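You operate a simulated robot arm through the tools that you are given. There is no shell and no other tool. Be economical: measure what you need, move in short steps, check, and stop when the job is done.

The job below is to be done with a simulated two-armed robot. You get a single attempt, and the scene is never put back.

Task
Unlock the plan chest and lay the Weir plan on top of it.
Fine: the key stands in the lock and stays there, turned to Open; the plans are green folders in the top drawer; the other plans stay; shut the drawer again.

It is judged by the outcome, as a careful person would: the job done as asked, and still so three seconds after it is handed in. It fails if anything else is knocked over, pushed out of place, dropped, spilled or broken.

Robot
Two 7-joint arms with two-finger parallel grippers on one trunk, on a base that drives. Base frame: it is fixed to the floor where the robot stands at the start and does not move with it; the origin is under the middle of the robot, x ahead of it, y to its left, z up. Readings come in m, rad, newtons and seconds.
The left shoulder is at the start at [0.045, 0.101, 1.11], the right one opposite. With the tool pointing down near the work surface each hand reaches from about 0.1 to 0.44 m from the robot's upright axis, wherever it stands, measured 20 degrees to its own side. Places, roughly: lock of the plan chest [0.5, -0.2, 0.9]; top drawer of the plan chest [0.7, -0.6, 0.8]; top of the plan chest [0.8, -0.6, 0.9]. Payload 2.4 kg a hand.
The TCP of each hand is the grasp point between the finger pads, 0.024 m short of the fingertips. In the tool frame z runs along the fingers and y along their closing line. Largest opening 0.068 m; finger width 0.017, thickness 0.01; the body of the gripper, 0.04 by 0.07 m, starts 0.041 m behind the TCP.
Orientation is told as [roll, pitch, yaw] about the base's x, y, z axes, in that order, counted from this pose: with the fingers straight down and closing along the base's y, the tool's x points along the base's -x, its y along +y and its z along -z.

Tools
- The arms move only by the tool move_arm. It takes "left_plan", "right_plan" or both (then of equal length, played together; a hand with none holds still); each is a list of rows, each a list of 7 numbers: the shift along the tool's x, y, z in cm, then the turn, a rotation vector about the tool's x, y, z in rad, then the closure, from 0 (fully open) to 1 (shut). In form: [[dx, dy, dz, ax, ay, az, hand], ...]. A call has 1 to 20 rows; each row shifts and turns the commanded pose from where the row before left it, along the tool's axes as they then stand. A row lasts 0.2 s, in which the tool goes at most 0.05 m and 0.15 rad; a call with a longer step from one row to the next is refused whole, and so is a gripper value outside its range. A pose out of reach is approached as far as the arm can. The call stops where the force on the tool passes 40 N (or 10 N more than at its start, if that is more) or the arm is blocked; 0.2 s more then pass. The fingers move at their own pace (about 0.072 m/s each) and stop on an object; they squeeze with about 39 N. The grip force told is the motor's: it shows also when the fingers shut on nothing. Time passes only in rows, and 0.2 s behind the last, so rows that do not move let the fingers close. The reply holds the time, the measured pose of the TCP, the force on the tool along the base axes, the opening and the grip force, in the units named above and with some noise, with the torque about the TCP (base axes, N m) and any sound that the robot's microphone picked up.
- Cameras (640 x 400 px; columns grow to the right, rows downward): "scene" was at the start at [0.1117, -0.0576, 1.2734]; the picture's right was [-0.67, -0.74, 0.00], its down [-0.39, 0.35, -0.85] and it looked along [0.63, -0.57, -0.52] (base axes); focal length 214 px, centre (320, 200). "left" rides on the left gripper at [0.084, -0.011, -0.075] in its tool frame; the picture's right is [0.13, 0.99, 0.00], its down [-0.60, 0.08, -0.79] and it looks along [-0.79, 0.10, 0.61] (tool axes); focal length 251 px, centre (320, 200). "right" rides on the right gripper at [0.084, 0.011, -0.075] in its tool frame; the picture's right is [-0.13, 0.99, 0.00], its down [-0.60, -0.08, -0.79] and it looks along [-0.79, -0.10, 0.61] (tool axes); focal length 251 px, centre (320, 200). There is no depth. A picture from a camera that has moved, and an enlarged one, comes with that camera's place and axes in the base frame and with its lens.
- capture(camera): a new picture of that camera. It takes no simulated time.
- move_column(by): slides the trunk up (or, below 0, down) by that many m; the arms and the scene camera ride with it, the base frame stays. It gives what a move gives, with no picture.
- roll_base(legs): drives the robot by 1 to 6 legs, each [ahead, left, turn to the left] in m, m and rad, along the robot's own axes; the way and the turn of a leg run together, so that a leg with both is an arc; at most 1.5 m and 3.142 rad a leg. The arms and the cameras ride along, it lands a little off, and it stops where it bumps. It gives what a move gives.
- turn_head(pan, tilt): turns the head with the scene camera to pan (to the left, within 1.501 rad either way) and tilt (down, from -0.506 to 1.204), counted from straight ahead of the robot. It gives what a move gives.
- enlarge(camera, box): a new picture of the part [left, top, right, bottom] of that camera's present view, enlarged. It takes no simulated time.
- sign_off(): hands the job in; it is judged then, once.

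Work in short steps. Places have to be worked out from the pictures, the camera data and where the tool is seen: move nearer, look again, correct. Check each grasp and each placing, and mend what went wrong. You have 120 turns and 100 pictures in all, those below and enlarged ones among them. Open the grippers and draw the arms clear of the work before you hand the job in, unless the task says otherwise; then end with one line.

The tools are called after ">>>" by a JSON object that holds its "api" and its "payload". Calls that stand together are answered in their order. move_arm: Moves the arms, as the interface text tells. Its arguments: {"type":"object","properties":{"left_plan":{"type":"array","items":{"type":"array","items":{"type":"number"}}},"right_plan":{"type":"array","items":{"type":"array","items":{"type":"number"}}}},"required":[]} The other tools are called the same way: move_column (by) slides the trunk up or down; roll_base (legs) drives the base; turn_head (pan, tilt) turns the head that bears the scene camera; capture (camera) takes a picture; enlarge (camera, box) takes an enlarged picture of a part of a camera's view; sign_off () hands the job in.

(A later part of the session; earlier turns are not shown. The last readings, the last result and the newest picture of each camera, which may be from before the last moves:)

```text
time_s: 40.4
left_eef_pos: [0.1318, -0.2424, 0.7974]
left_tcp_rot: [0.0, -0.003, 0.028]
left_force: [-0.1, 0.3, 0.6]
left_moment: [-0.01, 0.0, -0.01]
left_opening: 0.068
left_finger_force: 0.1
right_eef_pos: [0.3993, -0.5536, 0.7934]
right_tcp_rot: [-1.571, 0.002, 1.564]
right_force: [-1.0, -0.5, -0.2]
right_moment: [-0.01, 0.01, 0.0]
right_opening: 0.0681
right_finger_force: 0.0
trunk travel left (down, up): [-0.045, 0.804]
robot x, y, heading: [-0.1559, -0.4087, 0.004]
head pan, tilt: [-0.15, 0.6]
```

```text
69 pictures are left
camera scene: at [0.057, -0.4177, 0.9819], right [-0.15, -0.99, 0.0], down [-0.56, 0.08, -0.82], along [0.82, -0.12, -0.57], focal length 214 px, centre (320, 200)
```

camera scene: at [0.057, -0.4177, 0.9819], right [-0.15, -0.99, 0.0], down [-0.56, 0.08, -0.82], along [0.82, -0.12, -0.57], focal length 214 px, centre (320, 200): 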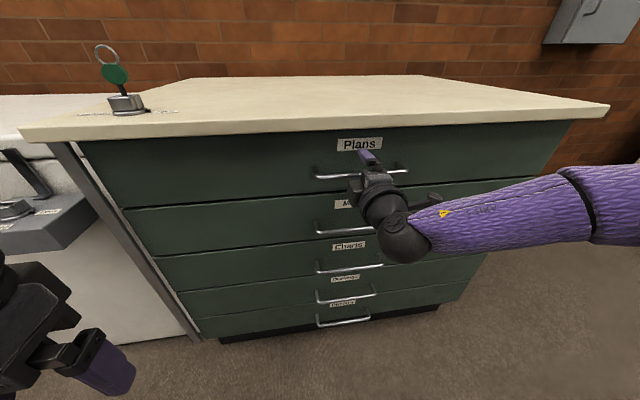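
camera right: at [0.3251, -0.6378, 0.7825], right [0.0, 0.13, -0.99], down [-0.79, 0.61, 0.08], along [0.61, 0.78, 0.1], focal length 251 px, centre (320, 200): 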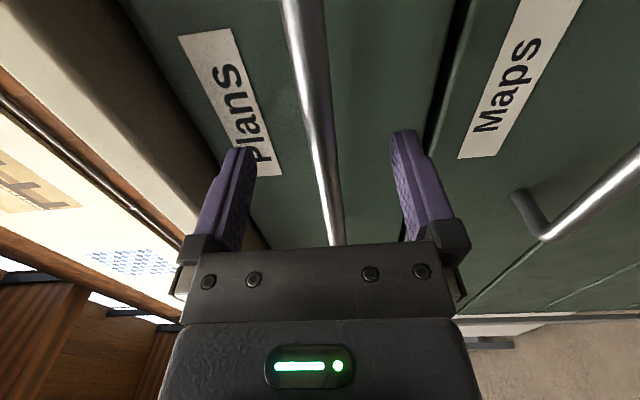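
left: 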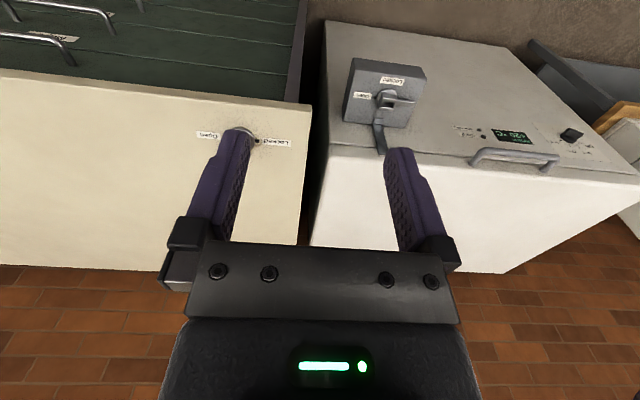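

The bar lies between the fingers. Close on it.

>>> {"api": "move_arm", "payload": {"right_plan": [[0, 0, 0, 0, 0, 0, 0.6], [0, 0, 0, 0, 0, 0, 1], [0, 0, 0, 0, 0, 0, 1], [0, 0, 0, 0, 0, 0, 1]]}}

```text
time_s: 41.4
left_eef_pos: [0.1338, -0.2423, 0.7975]
left_tcp_rot: [-0.001, -0.002, 0.031]
left_force: [-0.7, 0.7, 0.5]
left_moment: [-0.02, 0.02, -0.05]
left_opening: 0.0677
left_finger_force: 0.1
right_eef_pos: [0.3994, -0.5537, 0.7901]
right_tcp_rot: [-1.565, 0.002, 1.565]
right_force: [-10.1, 2.2, -22.6]
right_moment: [0.03, 0.21, -0.08]
right_opening: 0.0117
right_finger_force: 32.4
trunk travel left (down, up): [-0.045, 0.804]
robot x, y, heading: [-0.1518, -0.4066, -0.001]
head pan, tilt: [-0.15, 0.6]
```

Gripped (11.7 mm) with some vertical strain; I lower the command 4 mm and pull out 5 cm with the arm.

>>> {"api": "move_arm", "payload": {"right_plan": [[0, 0.4, 0, 0, 0, 0, 1], [0, 0, -0.8, 0, 0, 0, 1], [0, 0, -1.4, 0, 0, 0, 1], [0, 0, -1.4, 0, 0, 0, 1], [0, 0, -1.4, 0, 0, 0, 1]]}}

>>> {"api": "capture", "payload": {"camera": "scene"}}

```text
time_s: 42.6
left_eef_pos: [0.1315, -0.2431, 0.7982]
left_tcp_rot: [0.001, -0.002, 0.028]
left_force: [0.3, 0.1, 0.0]
left_moment: [-0.03, -0.01, -0.03]
left_opening: 0.0682
left_finger_force: 0.0
right_eef_pos: [0.3493, -0.5534, 0.7905]
right_tcp_rot: [-1.574, 0.002, 1.565]
right_force: [0.6, 3.8, 3.0]
right_moment: [0.11, -0.01, -0.43]
right_opening: 0.0116
right_finger_force: 32.5
trunk travel left (down, up): [-0.045, 0.804]
robot x, y, heading: [-0.1545, -0.4077, -0.001]
head pan, tilt: [-0.15, 0.6]
```

```text
68 pictures are left
camera scene: at [0.0568, -0.4173, 0.982], right [-0.15, -0.99, 0.0], down [-0.56, 0.08, -0.82], along [0.82, -0.12, -0.57], focal length 214 px, centre (320, 200)
```

scene: 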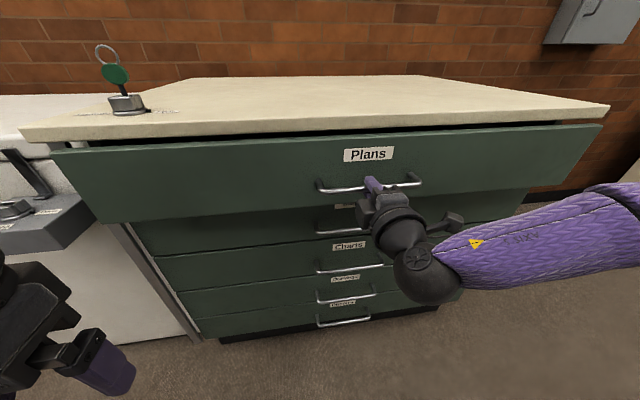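

The drawer slides freely. I hold on and drive the base back 0.25 m.

>>> {"api": "roll_base", "payload": {"legs": [[-0.25, 0, 0]]}}

>>> {"api": "capture", "payload": {"camera": "scene"}}

```text
time_s: 44.5
left_eef_pos: [-0.1215, -0.243, 0.7974]
left_tcp_rot: [0.0, -0.005, 0.031]
left_force: [0.3, 0.2, -0.5]
left_moment: [0.0, 0.01, -0.01]
left_opening: 0.0678
left_finger_force: 0.0
right_eef_pos: [0.0964, -0.5546, 0.79]
right_tcp_rot: [-1.574, 0.003, 1.563]
right_force: [-3.2, 2.7, 10.3]
right_moment: [0.1, -0.07, -0.19]
right_opening: 0.0117
right_finger_force: 32.1
trunk travel left (down, up): [-0.045, 0.804]
robot x, y, heading: [-0.4071, -0.4055, 0.003]
head pan, tilt: [-0.15, 0.6]
```

```text
67 pictures are left
camera scene: at [-0.1962, -0.4175, 0.9822], right [-0.15, -0.99, 0.0], down [-0.56, 0.08, -0.83], along [0.82, -0.12, -0.56], focal length 214 px, centre (320, 200)
```

scene: 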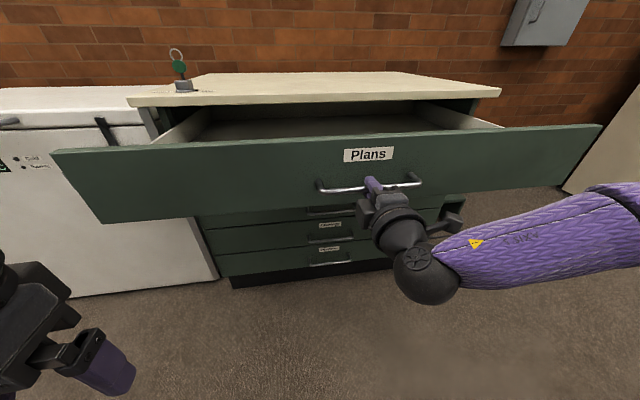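

The drawer is about 0.30 m open. I release, back the hand out, raise the trunk and look in from above.

>>> {"api": "move_arm", "payload": {"right_plan": [[0, 0, 0, 0, 0, 0, 0], [0, 0, 0, 0, 0, 0, 0], [0, 0, -4, 0, 0, 0, 0], [0, 0, -4, 0, 0, 0, 0]]}}

>>> {"api": "move_column", "payload": {"by": 0.4}}

>>> {"api": "turn_head", "payload": {"pan": -0.1, "tilt": 0.75}}

>>> {"api": "capture", "payload": {"camera": "scene"}}

```text
time_s: 45.5
left_eef_pos: [-0.1207, -0.242, 0.797]
left_tcp_rot: [0.0, -0.001, 0.028]
left_force: [-0.5, 0.1, 0.8]
left_moment: [-0.03, -0.01, -0.02]
left_opening: 0.0679
left_finger_force: 0.1
right_eef_pos: [0.0494, -0.5509, 0.7861]
right_tcp_rot: [-1.569, 0.003, 1.566]
right_force: [-0.2, -0.1, -0.4]
right_moment: [0.02, -0.02, 0.02]
right_opening: 0.068
right_finger_force: 0.0
right hand out of reach, approached as far as the arm can: row 4
trunk travel left (down, up): [-0.045, 0.804]
robot x, y, heading: [-0.4075, -0.4064, 0.005]
head pan, tilt: [-0.15, 0.6]
```

```text
time_s: 49.3
left_eef_pos: [-0.121, -0.2418, 1.197]
left_tcp_rot: [0.001, -0.003, 0.03]
left_force: [1.0, 0.0, 0.2]
left_moment: [0.02, -0.02, 0.02]
left_opening: 0.0683
left_finger_force: 0.0
right_eef_pos: [0.0482, -0.5519, 1.185]
right_tcp_rot: [-1.571, 0.002, 1.567]
right_force: [-0.3, 0.2, -0.4]
right_moment: [0.01, -0.02, -0.03]
right_opening: 0.068
right_finger_force: 0.1
trunk travel left (down, up): [-0.445, 0.404]
robot x, y, heading: [-0.4061, -0.4117, 0.003]
head pan, tilt: [-0.15, 0.6]
```

```text
time_s: 50.0
left_eef_pos: [-0.1201, -0.2416, 1.1989]
left_tcp_rot: [-0.001, -0.002, 0.031]
left_force: [0.3, 0.3, 0.6]
left_moment: [0.0, 0.03, 0.0]
left_opening: 0.0679
left_finger_force: 0.0
right_eef_pos: [0.0473, -0.5506, 1.184]
right_tcp_rot: [-1.571, 0.001, 1.568]
right_force: [0.2, -0.1, 0.0]
right_moment: [0.01, -0.05, -0.01]
right_opening: 0.0677
right_finger_force: 0.1
trunk travel left (down, up): [-0.445, 0.404]
robot x, y, heading: [-0.4083, -0.4088, 0.004]
head pan, tilt: [-0.099, 0.75]
```

```text
66 pictures are left
camera scene: at [-0.2962, -0.4131, 1.377], right [-0.1, -1.0, 0.0], down [-0.68, 0.07, -0.73], along [0.73, -0.07, -0.68], focal length 214 px, centre (320, 200)
```

scene: 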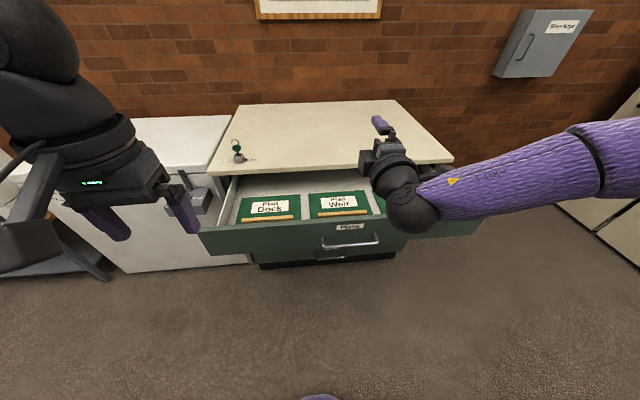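

Folders lie flat: "Plan Dock", "Plan Weir" and perhaps more. I zoom in.

>>> {"api": "enlarge", "payload": {"camera": "scene", "box": [210, 160, 400, 250]}}

```text
3.37 times, centred on (305, 205) of scene
camera zoom: at [-0.2962, -0.4131, 1.377], right [-0.1, -1.0, 0.0], down [-0.68, 0.07, -0.73], along [0.73, -0.07, -0.68], focal length 722 px, centre (370, 183)
```

zoom: 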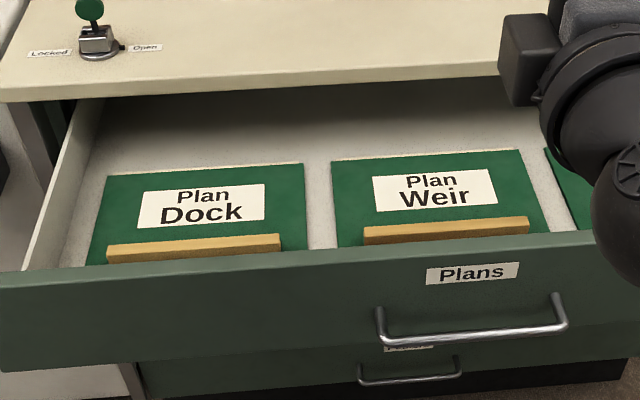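

The Weir folder lies flat with a wooden grip ridge (along y) near its front edge, at about (0.24, -0.548). I turn the right hand back to point down and drive forward.

>>> {"api": "move_arm", "payload": {"right_plan": [[0, 0, 0, -0.131, 0, 0, 0], [0, 0, 0, -0.131, 0, 0, 0], [0, 0, 0, -0.131, 0, 0, 0], [0, 0, 0, -0.131, 0, 0, 0], [0, 0, 0, -0.131, 0, 0, 0], [0, 0, 0, -0.131, 0, 0, 0], [0, 0, 0, -0.131, 0, 0, 0], [0, 0, 0, -0.131, 0, 0, 0], [0, 0, 0, -0.131, 0, 0, 0], [0, 0, 0, -0.131, 0, 0, 0], [0, 0, 0, -0.131, 0, 0, 0], [0, 0, 0, -0.131, 0, 0, 0]]}}

>>> {"api": "roll_base", "payload": {"legs": [[0.215, 0, 0]]}}

>>> {"api": "capture", "payload": {"camera": "scene"}}

>>> {"api": "capture", "payload": {"camera": "right"}}

```text
time_s: 52.6
left_eef_pos: [-0.12, -0.2419, 1.1975]
left_tcp_rot: [0.001, -0.002, 0.03]
left_force: [-0.1, 0.7, -1.0]
left_moment: [0.0, 0.0, 0.02]
left_opening: 0.068
left_finger_force: 0.0
right_eef_pos: [0.0169, -0.5694, 1.1779]
right_tcp_rot: [0.003, 0.002, 1.567]
right_force: [-0.5, 0.5, 0.0]
right_moment: [0.01, 0.06, -0.01]
right_opening: 0.0683
right_finger_force: 0.2
right hand out of reach, approached as far as the arm can: row 11, 12
trunk travel left (down, up): [-0.445, 0.404]
robot x, y, heading: [-0.4017, -0.4082, -0.001]
head pan, tilt: [-0.099, 0.75]
```

```text
time_s: 54.3
left_eef_pos: [0.094, -0.2407, 1.1978]
left_tcp_rot: [0.0, -0.002, 0.032]
left_force: [0.5, 0.4, -0.1]
left_moment: [-0.01, 0.05, 0.03]
left_opening: 0.0679
left_finger_force: 0.1
right_eef_pos: [0.2312, -0.5678, 1.177]
right_tcp_rot: [0.003, 0.0, 1.569]
right_force: [1.5, 0.1, 0.2]
right_moment: [-0.03, 0.04, -0.01]
right_opening: 0.0677
right_finger_force: 0.0
trunk travel left (down, up): [-0.445, 0.404]
robot x, y, heading: [-0.1898, -0.404, 0.006]
head pan, tilt: [-0.099, 0.75]
```

```text
64 pictures are left
camera scene: at [-0.0815, -0.4121, 1.3769], right [-0.09, -1.0, 0.0], down [-0.68, 0.06, -0.73], along [0.73, -0.07, -0.68], focal length 214 px, centre (320, 200)
```

scene: 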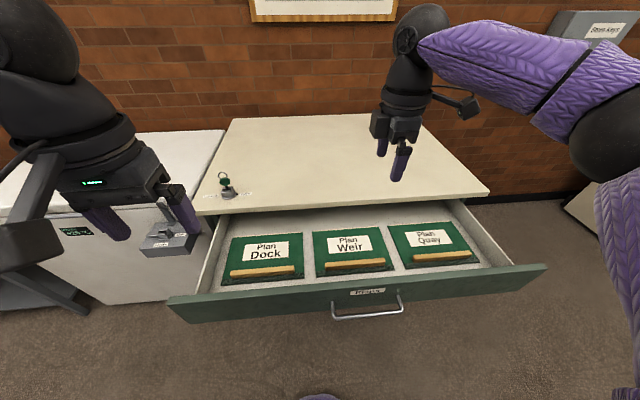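

```text
63 pictures are left
camera right: at [0.2222, -0.6529, 1.2531], right [-0.99, 0.13, 0.0], down [0.08, 0.6, 0.79], along [0.1, 0.79, -0.61], focal length 251 px, centre (320, 200)
```

right: 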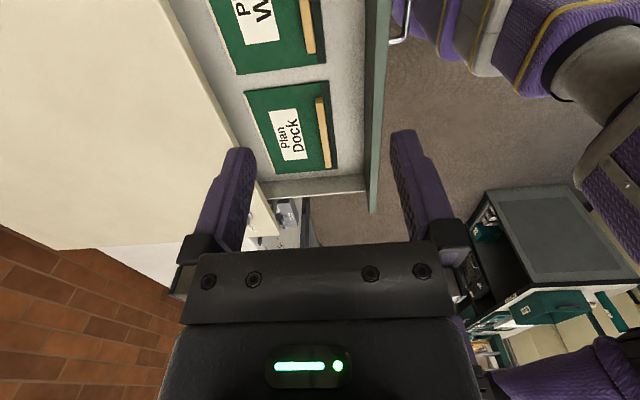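

Three folders: Dock, Weir, Quay. Triangulated, the Weir ridge's centre is at about (0.248, -0.556, 0.79). I lower the trunk 0.2 and align the hand above it.

>>> {"api": "move_column", "payload": {"by": -0.2}}

>>> {"api": "move_arm", "payload": {"right_plan": [[-1.2, -1.7, 2, 0, 0, 0, 0], [0, 0, 2, 0, 0, 0, 0]]}}

>>> {"api": "capture", "payload": {"camera": "right"}}

>>> {"api": "capture", "payload": {"camera": "scene"}}

```text
time_s: 56.4
left_eef_pos: [0.0919, -0.2405, 0.9982]
left_tcp_rot: [0.0, -0.004, 0.033]
left_force: [-0.1, 0.5, -0.1]
left_moment: [-0.04, 0.01, 0.0]
left_opening: 0.0678
left_finger_force: 0.0
right_eef_pos: [0.2311, -0.5702, 0.9765]
right_tcp_rot: [-0.001, 0.001, 1.569]
right_force: [-0.6, 0.2, -0.2]
right_moment: [-0.02, 0.04, 0.02]
right_opening: 0.0681
right_finger_force: 0.0
trunk travel left (down, up): [-0.245, 0.604]
robot x, y, heading: [-0.1954, -0.4047, 0.003]
head pan, tilt: [-0.099, 0.75]
```

```text
time_s: 57.0
left_eef_pos: [0.0937, -0.2407, 0.998]
left_tcp_rot: [0.001, -0.002, 0.033]
left_force: [0.7, 0.1, -1.7]
left_moment: [0.02, -0.02, 0.0]
left_opening: 0.0679
left_finger_force: 0.0
right_eef_pos: [0.2484, -0.5564, 0.9365]
right_tcp_rot: [-0.001, 0.002, 1.567]
right_force: [0.1, -0.1, -0.3]
right_moment: [-0.03, 0.01, 0.0]
right_opening: 0.0679
right_finger_force: 0.1
trunk travel left (down, up): [-0.245, 0.604]
robot x, y, heading: [-0.1918, -0.4065, 0.003]
head pan, tilt: [-0.099, 0.75]
```

```text
62 pictures are left
camera right: at [0.2389, -0.6405, 1.0126], right [-0.99, 0.13, 0.0], down [0.08, 0.6, 0.79], along [0.1, 0.79, -0.61], focal length 251 px, centre (320, 200)
```

right: 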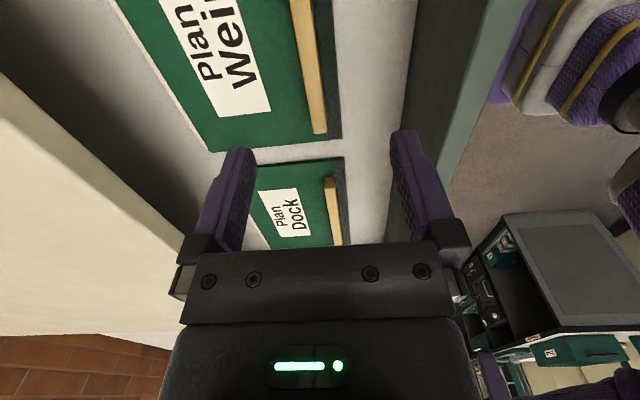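

```text
61 pictures are left
camera scene: at [-0.0472, -0.412, 1.1749], right [-0.1, -1.0, 0.0], down [-0.68, 0.06, -0.73], along [0.73, -0.07, -0.68], focal length 214 px, centre (320, 200)
```

scene: 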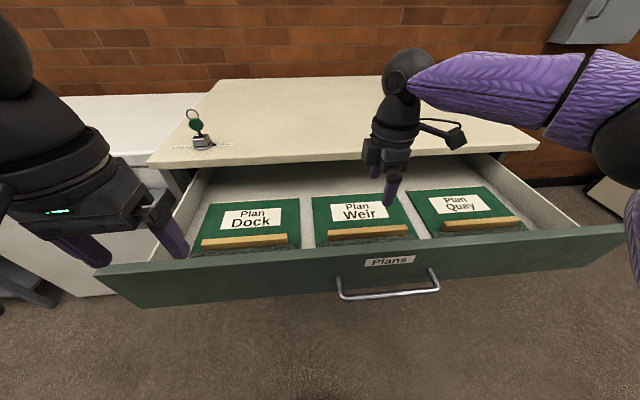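

The ridge centre refines to (0.252, -0.550). I correct and lower to z≈0.85, then look.

>>> {"api": "move_arm", "payload": {"right_plan": [[-0.6, -0.4, 3, 0, 0, 0, 0], [0, 0, 3, 0, 0, 0, 0], [0, 0, 2.5, 0, 0, 0, 0]]}}

>>> {"api": "capture", "payload": {"camera": "right"}}

>>> {"api": "enlarge", "payload": {"camera": "scene", "box": [290, 140, 450, 260]}}

```text
time_s: 57.8
left_eef_pos: [0.0935, -0.2402, 0.9971]
left_tcp_rot: [-0.001, -0.003, 0.033]
left_force: [-0.2, -0.2, 0.6]
left_moment: [-0.02, 0.01, -0.02]
left_opening: 0.0677
left_finger_force: 0.1
right_eef_pos: [0.2493, -0.5525, 0.853]
right_tcp_rot: [0.0, -0.001, 1.568]
right_force: [-0.1, -0.2, -0.3]
right_moment: [0.01, 0.01, 0.03]
right_opening: 0.068
right_finger_force: 0.2
right hand out of reach, approached as far as the arm can: row 3
trunk travel left (down, up): [-0.245, 0.604]
robot x, y, heading: [-0.1922, -0.408, 0.006]
head pan, tilt: [-0.099, 0.75]
```

```text
60 pictures are left
camera right: at [0.2388, -0.6365, 0.9285], right [-0.99, 0.13, 0.0], down [0.08, 0.6, 0.79], along [0.11, 0.79, -0.61], focal length 251 px, centre (320, 200)
```

right: 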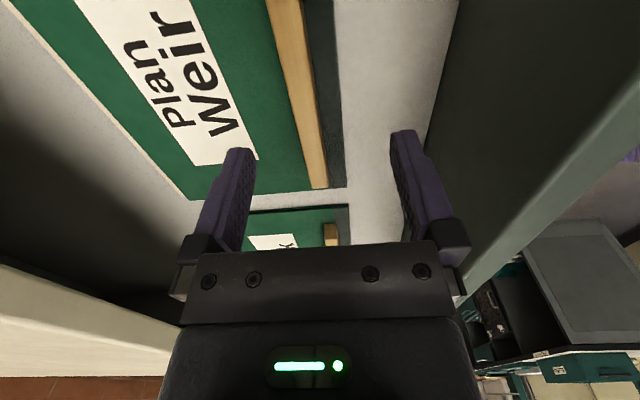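

```text
3.33 times, centred on (370, 200) of scene
camera zoom: at [-0.0473, -0.412, 1.1749], right [-0.09, -1.0, 0.0], down [-0.68, 0.06, -0.73], along [0.73, -0.07, -0.68], focal length 715 px, centre (153, 200)
```

zoom: 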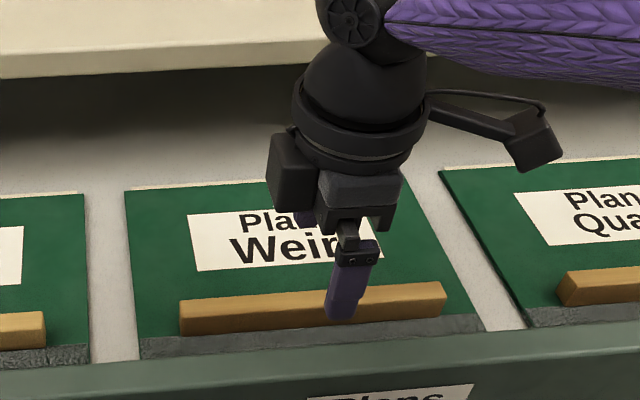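

The arm is near its reach; the ridge is at about (0.259, -0.556, 0.775). I lower the trunk by 4 cm and then shift the hand forward.

>>> {"api": "move_column", "payload": {"by": -0.04}}

>>> {"api": "move_arm", "payload": {"right_plan": [[0.3, -1, -1, 0, 0, 0, 0], [0, 0, 1, 0, 0, 0, 0]]}}

>>> {"api": "capture", "payload": {"camera": "right"}}

```text
time_s: 58.7
left_eef_pos: [0.0931, -0.2426, 0.9588]
left_tcp_rot: [-0.001, -0.003, 0.032]
left_force: [-0.1, 0.3, -0.3]
left_moment: [0.0, 0.0, 0.02]
left_opening: 0.0681
left_finger_force: 0.1
right_eef_pos: [0.2495, -0.5539, 0.8149]
right_tcp_rot: [0.001, 0.0, 1.566]
right_force: [0.8, 0.0, -0.5]
right_moment: [-0.01, -0.05, 0.02]
right_opening: 0.0677
right_finger_force: 0.2
trunk travel left (down, up): [-0.205, 0.644]
robot x, y, heading: [-0.1901, -0.4056, 0.005]
head pan, tilt: [-0.099, 0.75]
```

```text
time_s: 59.3
left_eef_pos: [0.0924, -0.2411, 0.9577]
left_tcp_rot: [0.0, -0.004, 0.033]
left_force: [0.0, 1.0, -0.3]
left_moment: [0.05, 0.0, -0.01]
left_opening: 0.0681
left_finger_force: 0.0
right_eef_pos: [0.2599, -0.5558, 0.8146]
right_tcp_rot: [0.0, 0.001, 1.568]
right_force: [-0.3, -0.5, 0.7]
right_moment: [-0.02, 0.0, 0.01]
right_opening: 0.0678
right_finger_force: 0.1
trunk travel left (down, up): [-0.205, 0.644]
robot x, y, heading: [-0.1953, -0.4065, 0.006]
head pan, tilt: [-0.099, 0.75]
```

```text
58 pictures are left
camera right: at [0.249, -0.6408, 0.8896], right [-0.99, 0.13, 0.0], down [0.08, 0.6, 0.79], along [0.1, 0.79, -0.61], focal length 251 px, centre (320, 200)
```

right: 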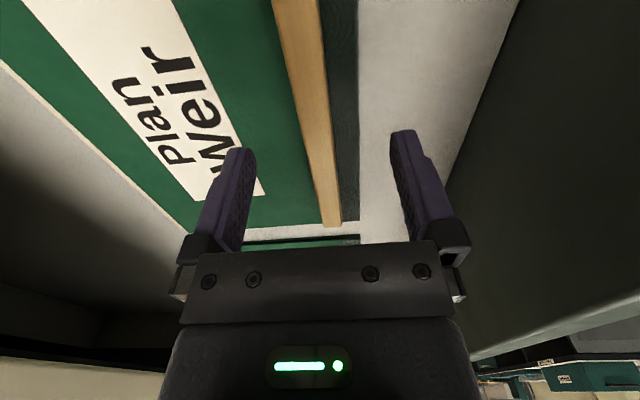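

Aligned with the ridge. I lower 2 cm, then close gently.

>>> {"api": "move_arm", "payload": {"right_plan": [[0, -0.1, 1, 0, 0, 0, 0.3], [0, 0, 1, 0, 0, 0, 0.4], [0, 0, 0, 0, 0, 0, 0.4]]}}

>>> {"api": "capture", "payload": {"camera": "right"}}

>>> {"api": "enlarge", "payload": {"camera": "scene", "box": [310, 150, 430, 240]}}

```text
time_s: 60.1
left_eef_pos: [0.0939, -0.2413, 0.9577]
left_tcp_rot: [-0.001, -0.001, 0.033]
left_force: [0.3, -0.2, -0.8]
left_moment: [-0.01, -0.01, 0.04]
left_opening: 0.0679
left_finger_force: 0.1
right_eef_pos: [0.2571, -0.5569, 0.7932]
right_tcp_rot: [-0.001, -0.001, 1.568]
right_force: [0.4, -0.1, -1.3]
right_moment: [0.0, -0.02, -0.02]
right_opening: 0.0406
right_finger_force: 0.1
trunk travel left (down, up): [-0.205, 0.644]
robot x, y, heading: [-0.1953, -0.4062, 0.002]
head pan, tilt: [-0.099, 0.75]
```

```text
57 pictures are left
camera right: at [0.2474, -0.6419, 0.87], right [-0.99, 0.13, 0.0], down [0.08, 0.6, 0.79], along [0.1, 0.79, -0.61], focal length 251 px, centre (320, 200)
```

right: 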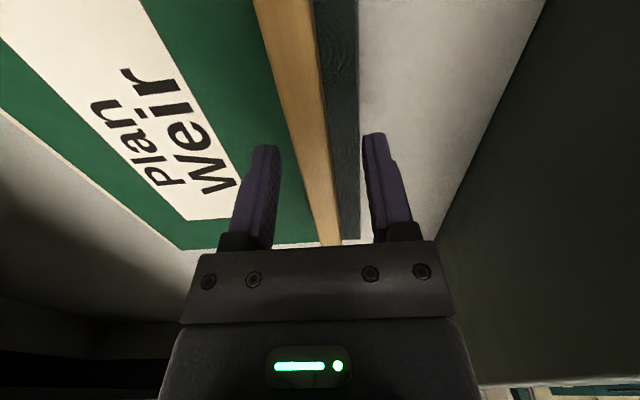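

```text
4.44 times, centred on (370, 195) of scene
camera zoom: at [-0.0372, -0.412, 1.1342], right [-0.09, -1.0, 0.0], down [-0.68, 0.06, -0.73], along [0.73, -0.07, -0.68], focal length 953 px, centre (98, 222)
```

zoom: 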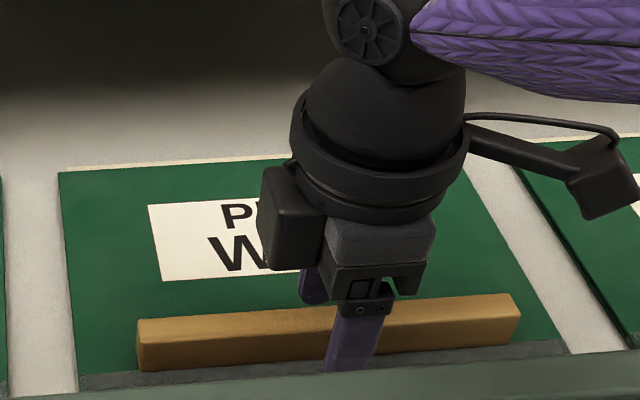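

Fingers straddle the ridge. I shift 6 mm toward its middle, 3 mm lower, and close.

>>> {"api": "move_arm", "payload": {"right_plan": [[-0.6, 0, 0.3, 0, 0, 0, 0.4], [0, 0, 0, 0, 0, 0, 0.6], [0, 0, 0, 0, 0, 0, 0.8], [0, 0, 0, 0, 0, 0, 1], [0, 0, 0, 0, 0, 0, 1]]}}

```text
time_s: 61.3
left_eef_pos: [0.0934, -0.2401, 0.9569]
left_tcp_rot: [0.0, 0.0, 0.033]
left_force: [0.1, -0.5, -0.1]
left_moment: [-0.01, 0.01, 0.02]
left_opening: 0.0679
left_finger_force: 0.2
right_eef_pos: [0.254, -0.5534, 0.7929]
right_tcp_rot: [-0.001, 0.0, 1.566]
right_force: [0.1, -0.1, 0.0]
right_moment: [-0.07, 0.04, 0.05]
right_opening: 0.0153
right_finger_force: 34.7
right hand out of reach, approached as far as the arm can: row 1
trunk travel left (down, up): [-0.205, 0.644]
robot x, y, heading: [-0.188, -0.4062, 0.004]
head pan, tilt: [-0.099, 0.75]
```

Gripped at 15 mm. Lift 5 cm with the trunk and check.

>>> {"api": "move_column", "payload": {"by": 0.05}}

>>> {"api": "capture", "payload": {"camera": "scene"}}

```text
time_s: 62.2
left_eef_pos: [0.0938, -0.2407, 1.008]
left_tcp_rot: [-0.001, -0.002, 0.032]
left_force: [-0.8, -0.2, -1.3]
left_moment: [0.02, 0.03, 0.0]
left_opening: 0.068
left_finger_force: 0.0
right_eef_pos: [0.2515, -0.5544, 0.8561]
right_tcp_rot: [-0.032, -0.002, 1.566]
right_force: [-0.1, 0.4, -0.4]
right_moment: [-0.02, 0.03, 0.02]
right_opening: 0.0
right_finger_force: 23.4
trunk travel left (down, up): [-0.255, 0.594]
robot x, y, heading: [-0.1916, -0.4084, 0.007]
head pan, tilt: [-0.099, 0.75]
```

```text
55 pictures are left
camera scene: at [-0.0495, -0.412, 1.1851], right [-0.09, -1.0, 0.0], down [-0.68, 0.06, -0.73], along [0.73, -0.07, -0.68], focal length 214 px, centre (320, 200)
```

scene: 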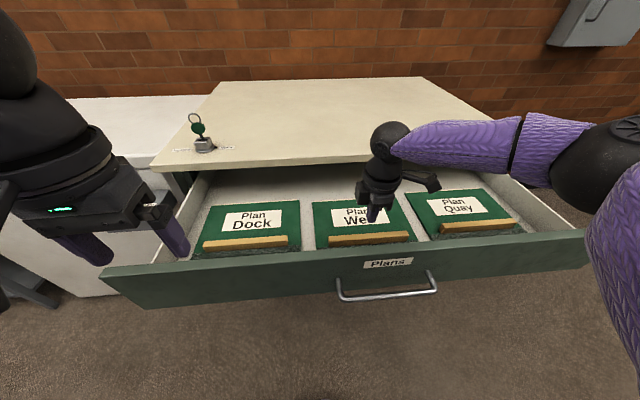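

The grip was too shallow and the ridge slipped out; the folder still lies in place. I open, drive 2.5 cm nearer to gain reach, and re-align for a deeper grip.

>>> {"api": "move_arm", "payload": {"right_plan": [[0, 0, -1, 0, 0, 0, 0.4], [0, 0, 0, 0, 0, 0, 0.4]]}}

>>> {"api": "roll_base", "payload": {"legs": [[0.03, 0, 0]]}}

>>> {"api": "capture", "payload": {"camera": "scene"}}

>>> {"api": "capture", "payload": {"camera": "right"}}

```text
time_s: 62.8
left_eef_pos: [0.0934, -0.2425, 1.0074]
left_tcp_rot: [-0.001, 0.0, 0.032]
left_force: [0.5, 1.0, 0.4]
left_moment: [-0.01, 0.0, 0.0]
left_opening: 0.0679
left_finger_force: 0.0
right_eef_pos: [0.2519, -0.5547, 0.8666]
right_tcp_rot: [-0.033, 0.0, 1.57]
right_force: [0.5, -0.1, 0.3]
right_moment: [-0.04, -0.03, 0.0]
right_opening: 0.0407
right_finger_force: 0.0
trunk travel left (down, up): [-0.255, 0.594]
robot x, y, heading: [-0.1947, -0.4033, 0.003]
head pan, tilt: [-0.099, 0.75]
```

```text
time_s: 63.6
left_eef_pos: [0.1235, -0.2392, 1.0077]
left_tcp_rot: [0.0, -0.002, 0.033]
left_force: [-0.6, 0.2, -0.1]
left_moment: [0.03, 0.01, 0.02]
left_opening: 0.0682
left_finger_force: 0.1
right_eef_pos: [0.2808, -0.554, 0.8661]
right_tcp_rot: [-0.033, -0.001, 1.569]
right_force: [0.6, 0.4, 0.6]
right_moment: [-0.01, -0.01, 0.0]
right_opening: 0.0409
right_finger_force: 0.0
trunk travel left (down, up): [-0.255, 0.594]
robot x, y, heading: [-0.1642, -0.4063, 0.006]
head pan, tilt: [-0.099, 0.75]
```

```text
54 pictures are left
camera scene: at [-0.0199, -0.4119, 1.1851], right [-0.09, -1.0, 0.0], down [-0.68, 0.06, -0.73], along [0.73, -0.07, -0.68], focal length 214 px, centre (320, 200)
```

scene: 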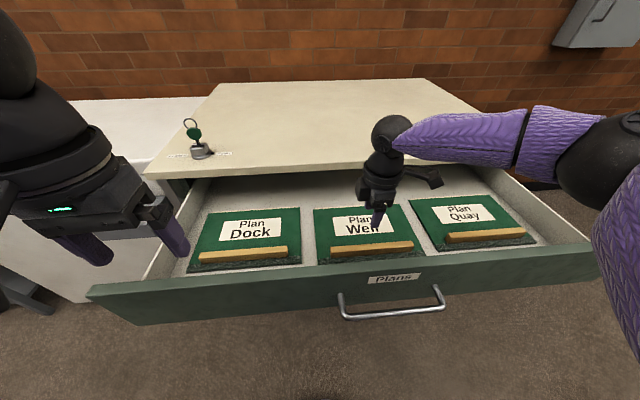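

```text
53 pictures are left
camera right: at [0.2686, -0.6392, 0.9412], right [-0.99, 0.13, -0.03], down [0.05, 0.6, 0.8], along [0.12, 0.79, -0.6], focal length 251 px, centre (320, 200)
```

right: 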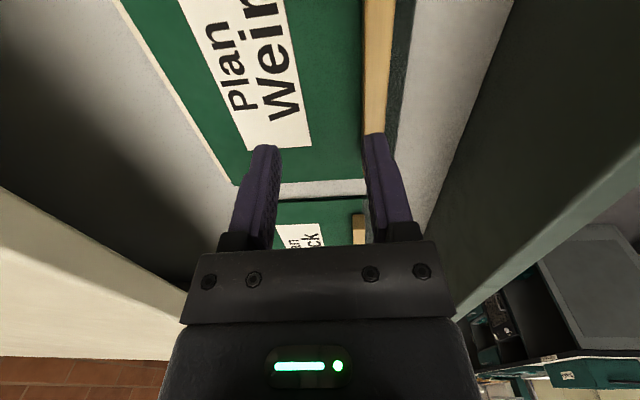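

Ridge now measured from both cameras at x≈0.247, y≈-0.556. I shift back 3.4 cm, straighten, and descend to z≈0.79.

>>> {"api": "move_arm", "payload": {"right_plan": [[0, 3.4, 0, -0.033, 0, 0, 0.3], [0, 0, 2.6, 0, 0, 0, 0.3], [0, 0, 2.5, 0, 0, 0, 0.3], [0, 0, 2.5, 0, 0, 0, 0.3], [0, 0, 0, 0, 0, 0, 0.3]]}}

>>> {"api": "capture", "payload": {"camera": "right"}}

>>> {"api": "enlarge", "payload": {"camera": "scene", "box": [310, 170, 430, 260]}}

```text
time_s: 64.8
left_eef_pos: [0.123, -0.2403, 1.0084]
left_tcp_rot: [0.001, -0.001, 0.032]
left_force: [0.7, -0.5, -0.2]
left_moment: [0.0, 0.01, -0.01]
left_opening: 0.068
left_finger_force: 0.1
right_eef_pos: [0.2433, -0.5616, 0.7929]
right_tcp_rot: [-0.003, -0.004, 1.568]
right_force: [0.1, 0.3, -0.4]
right_moment: [-0.01, 0.03, 0.01]
right_opening: 0.0476
right_finger_force: 0.0
right hand out of reach, approached as far as the arm can: row 4
trunk travel left (down, up): [-0.255, 0.594]
robot x, y, heading: [-0.1623, -0.4073, 0.006]
head pan, tilt: [-0.099, 0.75]
```

```text
52 pictures are left
camera right: at [0.2332, -0.6442, 0.8672], right [-0.99, 0.13, 0.0], down [0.08, 0.6, 0.79], along [0.11, 0.79, -0.61], focal length 251 px, centre (320, 200)
```

right: 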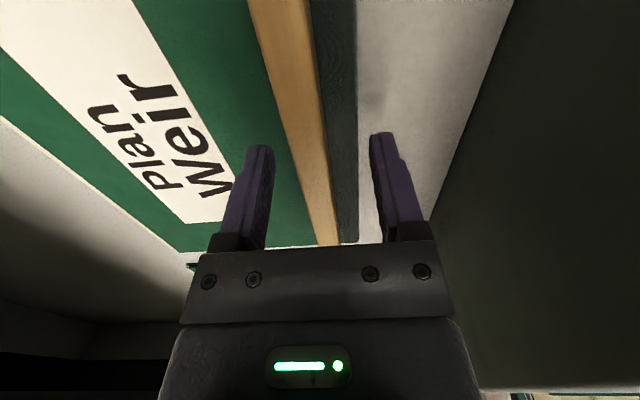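

```text
4.44 times, centred on (370, 215) of scene
camera zoom: at [-0.0201, -0.4119, 1.1851], right [-0.09, -1.0, 0.0], down [-0.68, 0.06, -0.73], along [0.73, -0.07, -0.68], focal length 953 px, centre (98, 133)
```

zoom: 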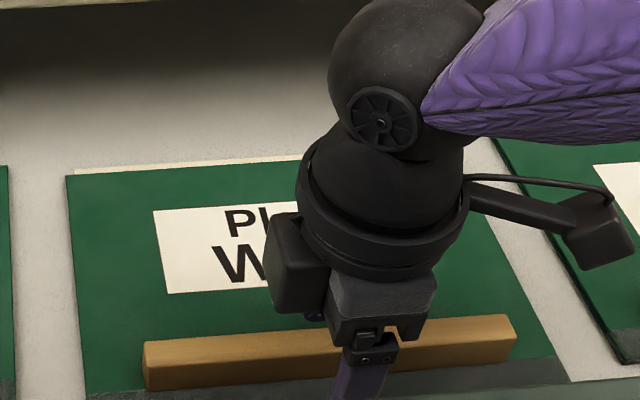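

Shift 1.2 cm toward the ridge's middle, then lower the trunk slowly until light contact.

>>> {"api": "move_arm", "payload": {"right_plan": [[-1.2, -0.2, 0, 0, 0, 0, 0.3], [0, 0, 0, 0, 0, 0, 0.3]]}}

>>> {"api": "move_column", "payload": {"by": -0.012}}

>>> {"api": "enlarge", "payload": {"camera": "right", "box": [200, 100, 440, 250]}}

```text
time_s: 65.4
left_eef_pos: [0.123, -0.2411, 1.0085]
left_tcp_rot: [0.0, -0.002, 0.033]
left_force: [0.5, 0.2, -1.0]
left_moment: [0.0, 0.01, -0.01]
left_opening: 0.0678
left_finger_force: 0.1
right_eef_pos: [0.2414, -0.5516, 0.7981]
right_tcp_rot: [-0.002, -0.004, 1.569]
right_force: [-0.3, 0.3, 0.2]
right_moment: [0.02, 0.01, 0.0]
right_opening: 0.0476
right_finger_force: 0.2
right hand out of reach, approached as far as the arm can: row 1
trunk travel left (down, up): [-0.255, 0.594]
robot x, y, heading: [-0.1632, -0.4085, 0.005]
head pan, tilt: [-0.099, 0.75]
```

```text
time_s: 66.0
left_eef_pos: [0.1233, -0.2412, 0.9969]
left_tcp_rot: [-0.002, -0.002, 0.033]
left_force: [0.1, 0.4, -0.2]
left_moment: [-0.02, 0.01, 0.02]
left_opening: 0.0679
left_finger_force: 0.2
right_eef_pos: [0.2389, -0.5517, 0.7866]
right_tcp_rot: [-0.001, 0.0, 1.568]
right_force: [0.1, -0.2, 0.3]
right_moment: [0.01, 0.0, 0.0]
right_opening: 0.0476
right_finger_force: 0.0
trunk travel left (down, up): [-0.243, 0.606]
robot x, y, heading: [-0.1608, -0.406, 0.007]
head pan, tilt: [-0.099, 0.75]
```

```text
2.67 times, centred on (320, 175) of right
camera zoom: at [0.229, -0.6361, 0.8608], right [-0.99, 0.13, 0.0], down [0.08, 0.6, 0.79], along [0.1, 0.79, -0.61], focal length 670 px, centre (320, 267)
```

zoom: 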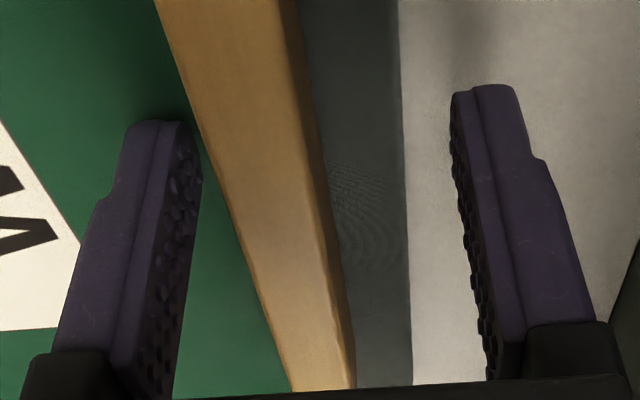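

The hand is 1 cm too near; I correct x by +0.9 cm and gain vertical reach by raising the hand 3 cm while lowering the trunk 4 cm.

>>> {"api": "move_arm", "payload": {"right_plan": [[0, -0.9, -3, 0, 0, 0, 0.3], [0, 0, 0, 0, 0, 0, 0.3]]}}

>>> {"api": "move_column", "payload": {"by": -0.035}}

>>> {"api": "enlarge", "payload": {"camera": "right", "box": [200, 100, 440, 250]}}

```text
time_s: 66.6
left_eef_pos: [0.123, -0.2401, 0.9961]
left_tcp_rot: [-0.002, -0.002, 0.033]
left_force: [-0.4, 1.0, -0.3]
left_moment: [-0.03, 0.0, 0.04]
left_opening: 0.068
left_finger_force: 0.0
right_eef_pos: [0.2483, -0.552, 0.8159]
right_tcp_rot: [-0.001, -0.002, 1.569]
right_force: [0.3, 0.4, -0.1]
right_moment: [0.01, 0.0, 0.03]
right_opening: 0.0477
right_finger_force: 0.1
trunk travel left (down, up): [-0.243, 0.606]
robot x, y, heading: [-0.1614, -0.4111, 0.008]
head pan, tilt: [-0.099, 0.75]
```

```text
time_s: 67.4
left_eef_pos: [0.1226, -0.2414, 0.9612]
left_tcp_rot: [0.001, -0.002, 0.032]
left_force: [0.2, 0.6, -0.2]
left_moment: [0.0, 0.03, 0.02]
left_opening: 0.068
left_finger_force: 0.0
right_eef_pos: [0.2488, -0.5521, 0.7817]
right_tcp_rot: [-0.004, -0.003, 1.569]
right_force: [3.1, -4.1, 19.4]
right_moment: [-0.13, 0.34, 0.31]
right_opening: 0.0464
right_finger_force: 0.0
trunk travel left (down, up): [-0.208, 0.642]
robot x, y, heading: [-0.1595, -0.4091, 0.003]
head pan, tilt: [-0.099, 0.75]
```

```text
2.67 times, centred on (320, 175) of right
camera zoom: at [0.2379, -0.6362, 0.857], right [-0.99, 0.13, 0.0], down [0.08, 0.6, 0.79], along [0.11, 0.79, -0.61], focal length 670 px, centre (320, 267)
```

zoom: 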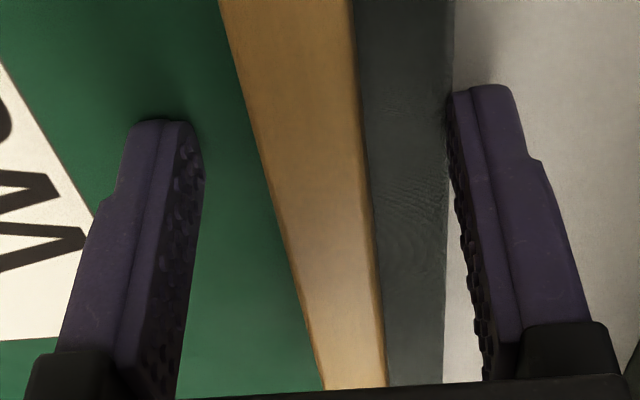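

Fingertips touch the folder's surface (19 N up) at tip height ≈0.758. I raise 4 mm and close on the ridge.

>>> {"api": "move_arm", "payload": {"right_plan": [[0, 0, -0.4, 0, 0, 0, 0.3], [0, 0, 0, 0, 0, 0, 0.5], [0, 0, 0, 0, 0, 0, 0.7], [0, 0, 0, 0, 0, 0, 0.9], [0, 0, 0, 0, 0, 0, 1], [0, 0, 0, 0, 0, 0, 1]]}}

>>> {"api": "enlarge", "payload": {"camera": "right", "box": [200, 100, 440, 250]}}

```text
time_s: 68.8
left_eef_pos: [0.1227, -0.2399, 0.9614]
left_tcp_rot: [0.0, -0.003, 0.032]
left_force: [-0.5, -0.4, -0.7]
left_moment: [0.0, 0.02, 0.0]
left_opening: 0.068
left_finger_force: 0.0
right_eef_pos: [0.2476, -0.5504, 0.7836]
right_tcp_rot: [0.0, -0.001, 1.569]
right_force: [0.5, 0.1, 0.4]
right_moment: [0.02, 0.1, 0.0]
right_opening: 0.0153
right_finger_force: 34.5
trunk travel left (down, up): [-0.208, 0.642]
robot x, y, heading: [-0.1632, -0.4086, 0.006]
head pan, tilt: [-0.099, 0.75]
```

```text
2.67 times, centred on (320, 175) of right
camera zoom: at [0.2382, -0.6362, 0.8594], right [-0.99, 0.13, 0.0], down [0.08, 0.6, 0.79], along [0.1, 0.79, -0.61], focal length 670 px, centre (320, 267)
```

zoom: 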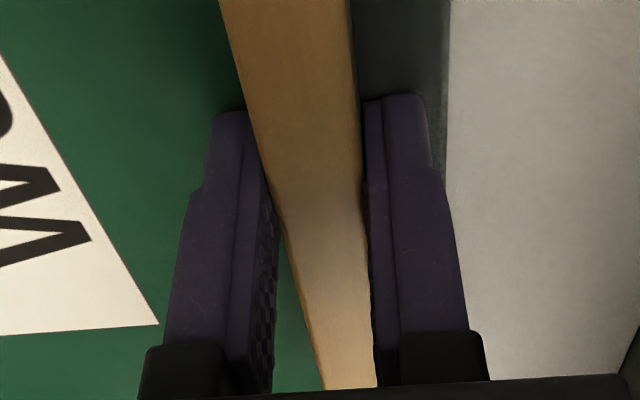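

A deeper grip. Lift slowly 2 cm and read the weight.

>>> {"api": "move_arm", "payload": {"right_plan": [[0, 0, -0.5, 0, 0, 0, 1], [0, 0, -0.5, 0, 0, 0, 1], [0, 0, -0.5, 0, 0, 0, 1], [0, 0, -0.5, 0, 0, 0, 1]]}}

>>> {"api": "capture", "payload": {"camera": "scene"}}

```text
time_s: 69.8
left_eef_pos: [0.1234, -0.2414, 0.9607]
left_tcp_rot: [0.0, -0.001, 0.033]
left_force: [0.7, 0.3, -0.1]
left_moment: [-0.02, 0.01, 0.03]
left_opening: 0.0681
left_finger_force: 0.0
right_eef_pos: [0.2477, -0.5523, 0.8043]
right_tcp_rot: [0.0, 0.0, 1.57]
right_force: [1.0, -0.2, -2.0]
right_moment: [0.02, 0.08, -0.01]
right_opening: 0.0158
right_finger_force: 34.4
trunk travel left (down, up): [-0.208, 0.642]
robot x, y, heading: [-0.1648, -0.4098, 0.003]
head pan, tilt: [-0.099, 0.75]
```

```text
47 pictures are left
camera scene: at [-0.0083, -0.4119, 1.1372], right [-0.09, -1.0, 0.0], down [-0.68, 0.06, -0.73], along [0.73, -0.07, -0.68], focal length 214 px, centre (320, 200)
```

scene: 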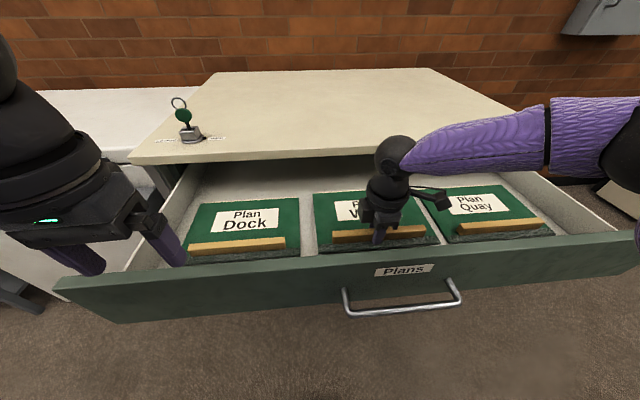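

The folder's ridge end is lifting. Its far edge may lie under the chest's lip, so I pull it 5.5 cm toward me before lifting further.

>>> {"api": "move_arm", "payload": {"right_plan": [[0, 0, -1, 0, 0, 0, 1], [0, 1.8, 0, 0, 0, 0, 1], [0, 1.8, 0, 0, 0, 0, 1], [0, 1.9, 0, 0, 0, 0, 1]]}}

>>> {"api": "capture", "payload": {"camera": "scene"}}

>>> {"api": "capture", "payload": {"camera": "right"}}

```text
time_s: 70.8
left_eef_pos: [0.123, -0.24, 0.9616]
left_tcp_rot: [0.0, -0.001, 0.034]
left_force: [0.3, 0.1, 0.6]
left_moment: [0.03, 0.01, 0.0]
left_opening: 0.0682
left_finger_force: 0.1
right_eef_pos: [0.194, -0.5521, 0.8145]
right_tcp_rot: [0.0, -0.001, 1.568]
right_force: [-0.4, -0.5, -1.8]
right_moment: [0.0, 0.07, -0.01]
right_opening: 0.0158
right_finger_force: 34.9
trunk travel left (down, up): [-0.208, 0.642]
robot x, y, heading: [-0.1605, -0.4062, 0.009]
head pan, tilt: [-0.099, 0.75]
```

```text
46 pictures are left
camera scene: at [-0.0087, -0.4119, 1.1373], right [-0.09, -1.0, 0.0], down [-0.68, 0.06, -0.73], along [0.73, -0.07, -0.68], focal length 214 px, centre (320, 200)
```

scene: 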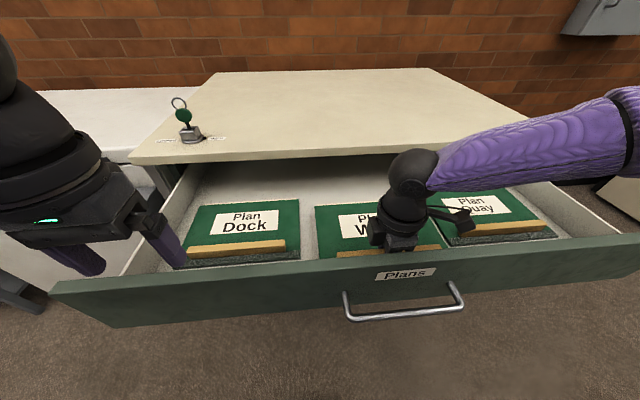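

```text
45 pictures are left
camera right: at [0.1831, -0.6368, 0.8903], right [-0.99, 0.13, 0.0], down [0.08, 0.6, 0.79], along [0.11, 0.79, -0.61], focal length 251 px, centre (320, 200)
```

right: 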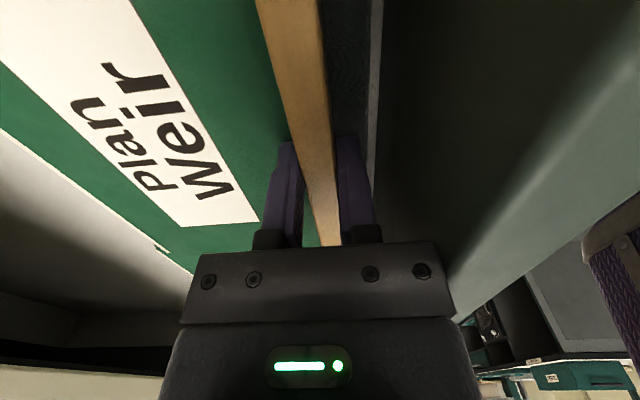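

The folder came along and is held well. Lift 10 cm with the trunk and check.

>>> {"api": "move_column", "payload": {"by": 0.1}}

>>> {"api": "capture", "payload": {"camera": "scene"}}

>>> {"api": "capture", "payload": {"camera": "right"}}

```text
time_s: 72.1
left_eef_pos: [0.1232, -0.2404, 1.0606]
left_tcp_rot: [-0.001, -0.001, 0.034]
left_force: [1.5, 0.0, 0.0]
left_moment: [0.0, -0.04, -0.02]
left_opening: 0.068
left_finger_force: 0.1
right_eef_pos: [0.1931, -0.5516, 0.9122]
right_tcp_rot: [0.001, -0.002, 1.57]
right_force: [0.1, -0.2, -2.2]
right_moment: [0.03, 0.07, 0.05]
right_opening: 0.0156
right_finger_force: 35.1
trunk travel left (down, up): [-0.308, 0.542]
robot x, y, heading: [-0.1616, -0.4081, 0.009]
head pan, tilt: [-0.099, 0.75]
```

```text
44 pictures are left
camera scene: at [-0.0312, -0.412, 1.2387], right [-0.09, -1.0, 0.0], down [-0.68, 0.06, -0.73], along [0.73, -0.07, -0.68], focal length 214 px, centre (320, 200)
```

scene: 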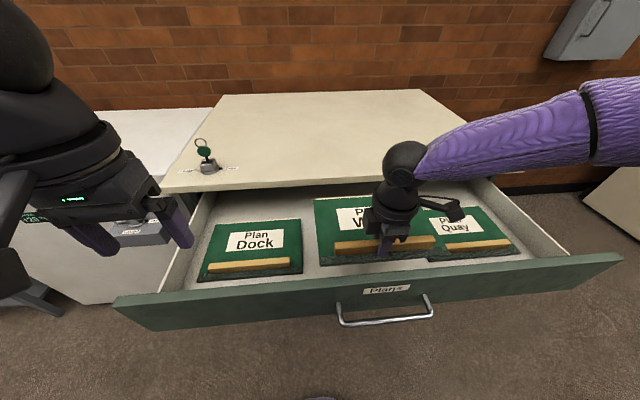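

```text
43 pictures are left
camera right: at [0.1834, -0.636, 0.9895], right [-0.99, 0.13, 0.0], down [0.08, 0.6, 0.79], along [0.1, 0.79, -0.61], focal length 251 px, centre (320, 200)
```

right: 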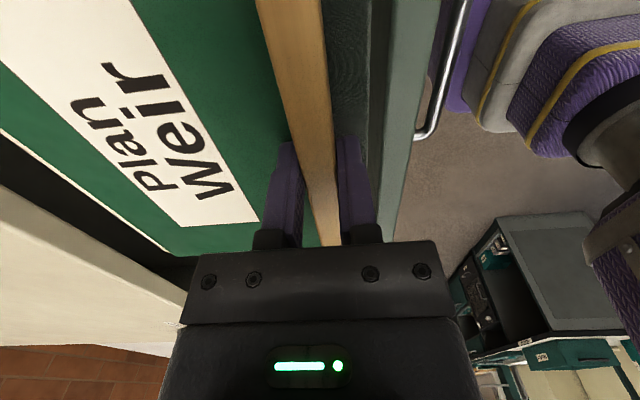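

The folder is lifted level (about 2 N). I raise it another 11 cm with the arm, well above the chest's top.

>>> {"api": "move_arm", "payload": {"right_plan": [[0, 0, -1.5, 0, 0, 0, 1], [0, 0, -2, 0, 0, 0, 1], [0, 0, -2, 0, 0, 0, 1], [0, 0, -2, 0, 0, 0, 1], [0, 0, -2, 0, 0, 0, 1], [0, 0, -1.5, 0, 0, 0, 1]]}}

>>> {"api": "move_arm", "payload": {"left_plan": [[3, 0, 0, 0, 0, 0, 1], [3, -2, 0, 0, 0, 0, 1], [0, -2, 3, 0, 0, 0, 1], [0, -2, 3, 0, 0, 0, 1], [0, 0, 4, 0, 0, 0, 1], [0, 0, 4, 0, 0, 0, 1], [0, 0, 4, 0, 0, 0, 1], [0, 0, 3.5, 0, 0, 0, 1]]}}

>>> {"api": "capture", "payload": {"camera": "scene"}}

```text
time_s: 73.5
left_eef_pos: [0.1231, -0.2408, 1.0602]
left_tcp_rot: [0.0, -0.002, 0.032]
left_force: [-0.2, 0.6, -0.2]
left_moment: [0.02, 0.02, -0.01]
left_opening: 0.068
left_finger_force: 0.0
right_eef_pos: [0.1931, -0.5522, 1.0245]
right_tcp_rot: [0.0, -0.002, 1.569]
right_force: [-0.1, -0.9, -1.6]
right_moment: [0.06, 0.09, 0.02]
right_opening: 0.0157
right_finger_force: 34.4
trunk travel left (down, up): [-0.308, 0.542]
robot x, y, heading: [-0.1608, -0.406, 0.007]
head pan, tilt: [-0.099, 0.75]
```

```text
time_s: 75.3
left_eef_pos: [0.0699, -0.3045, 0.8428]
left_tcp_rot: [0.001, -0.002, 0.033]
left_force: [0.2, -0.3, -0.2]
left_moment: [0.03, -0.03, 0.0]
left_opening: 0.0001
left_finger_force: 23.8
left hand out of reach, approached as far as the arm can: row 6
right_eef_pos: [0.1931, -0.553, 1.0235]
right_tcp_rot: [0.002, -0.002, 1.57]
right_force: [0.2, 0.5, -2.0]
right_moment: [0.02, 0.1, 0.03]
right_opening: 0.0154
right_finger_force: 34.1
trunk travel left (down, up): [-0.308, 0.542]
robot x, y, heading: [-0.1605, -0.4094, 0.006]
head pan, tilt: [-0.099, 0.75]
```

```text
42 pictures are left
camera scene: at [-0.0314, -0.412, 1.2388], right [-0.09, -1.0, 0.0], down [-0.68, 0.06, -0.73], along [0.73, -0.07, -0.68], focal length 214 px, centre (320, 200)
```

scene: 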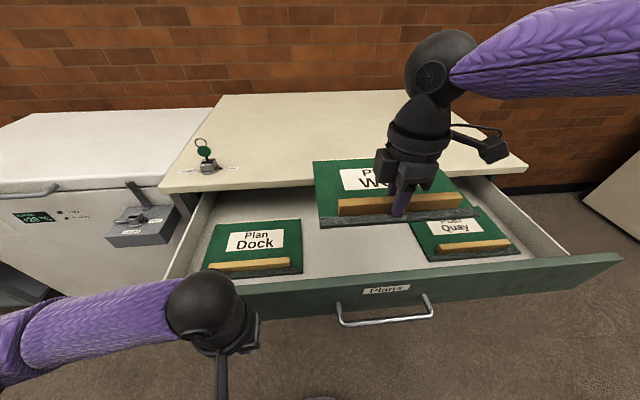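

The folder is held high. To keep my left elbow clear of the freezer, I first shift right 0.11 m, then look before pushing the drawer.

>>> {"api": "roll_base", "payload": {"legs": [[0, -0.11, -0.006]]}}

>>> {"api": "capture", "payload": {"camera": "left"}}

>>> {"api": "capture", "payload": {"camera": "scene"}}

```text
time_s: 76.5
left_eef_pos: [0.0697, -0.4152, 0.8438]
left_tcp_rot: [0.0, -0.002, 0.028]
left_force: [-0.5, -0.8, 0.1]
left_moment: [-0.03, 0.01, 0.01]
left_opening: 0.0
left_finger_force: 23.3
right_eef_pos: [0.1909, -0.6655, 1.0239]
right_tcp_rot: [0.0, -0.001, 1.564]
right_force: [-0.2, 0.2, -2.0]
right_moment: [0.02, 0.08, -0.01]
right_opening: 0.0155
right_finger_force: 34.8
trunk travel left (down, up): [-0.308, 0.542]
robot x, y, heading: [-0.1605, -0.5176, -0.003]
head pan, tilt: [-0.099, 0.75]
```

```text
41 pictures are left
camera left: at [-0.0121, -0.4277, 0.9194], right [-0.16, 0.99, 0.0], down [0.6, 0.1, 0.79], along [0.78, 0.12, -0.61], focal length 251 px, centre (320, 200)
```

left: 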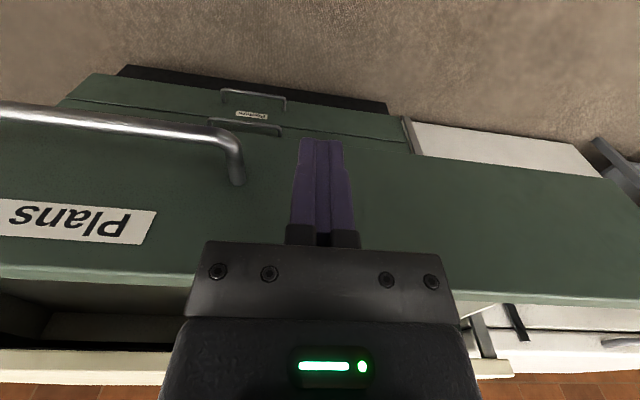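

```text
40 pictures are left
camera scene: at [-0.0313, -0.5239, 1.2388], right [-0.1, -0.99, 0.0], down [-0.68, 0.07, -0.73], along [0.73, -0.07, -0.68], focal length 214 px, centre (320, 200)
```

scene: 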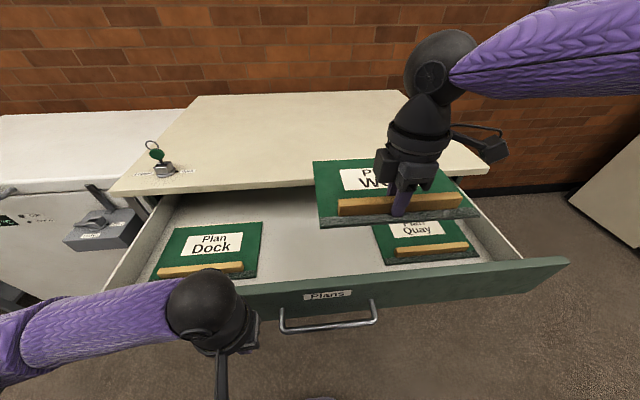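

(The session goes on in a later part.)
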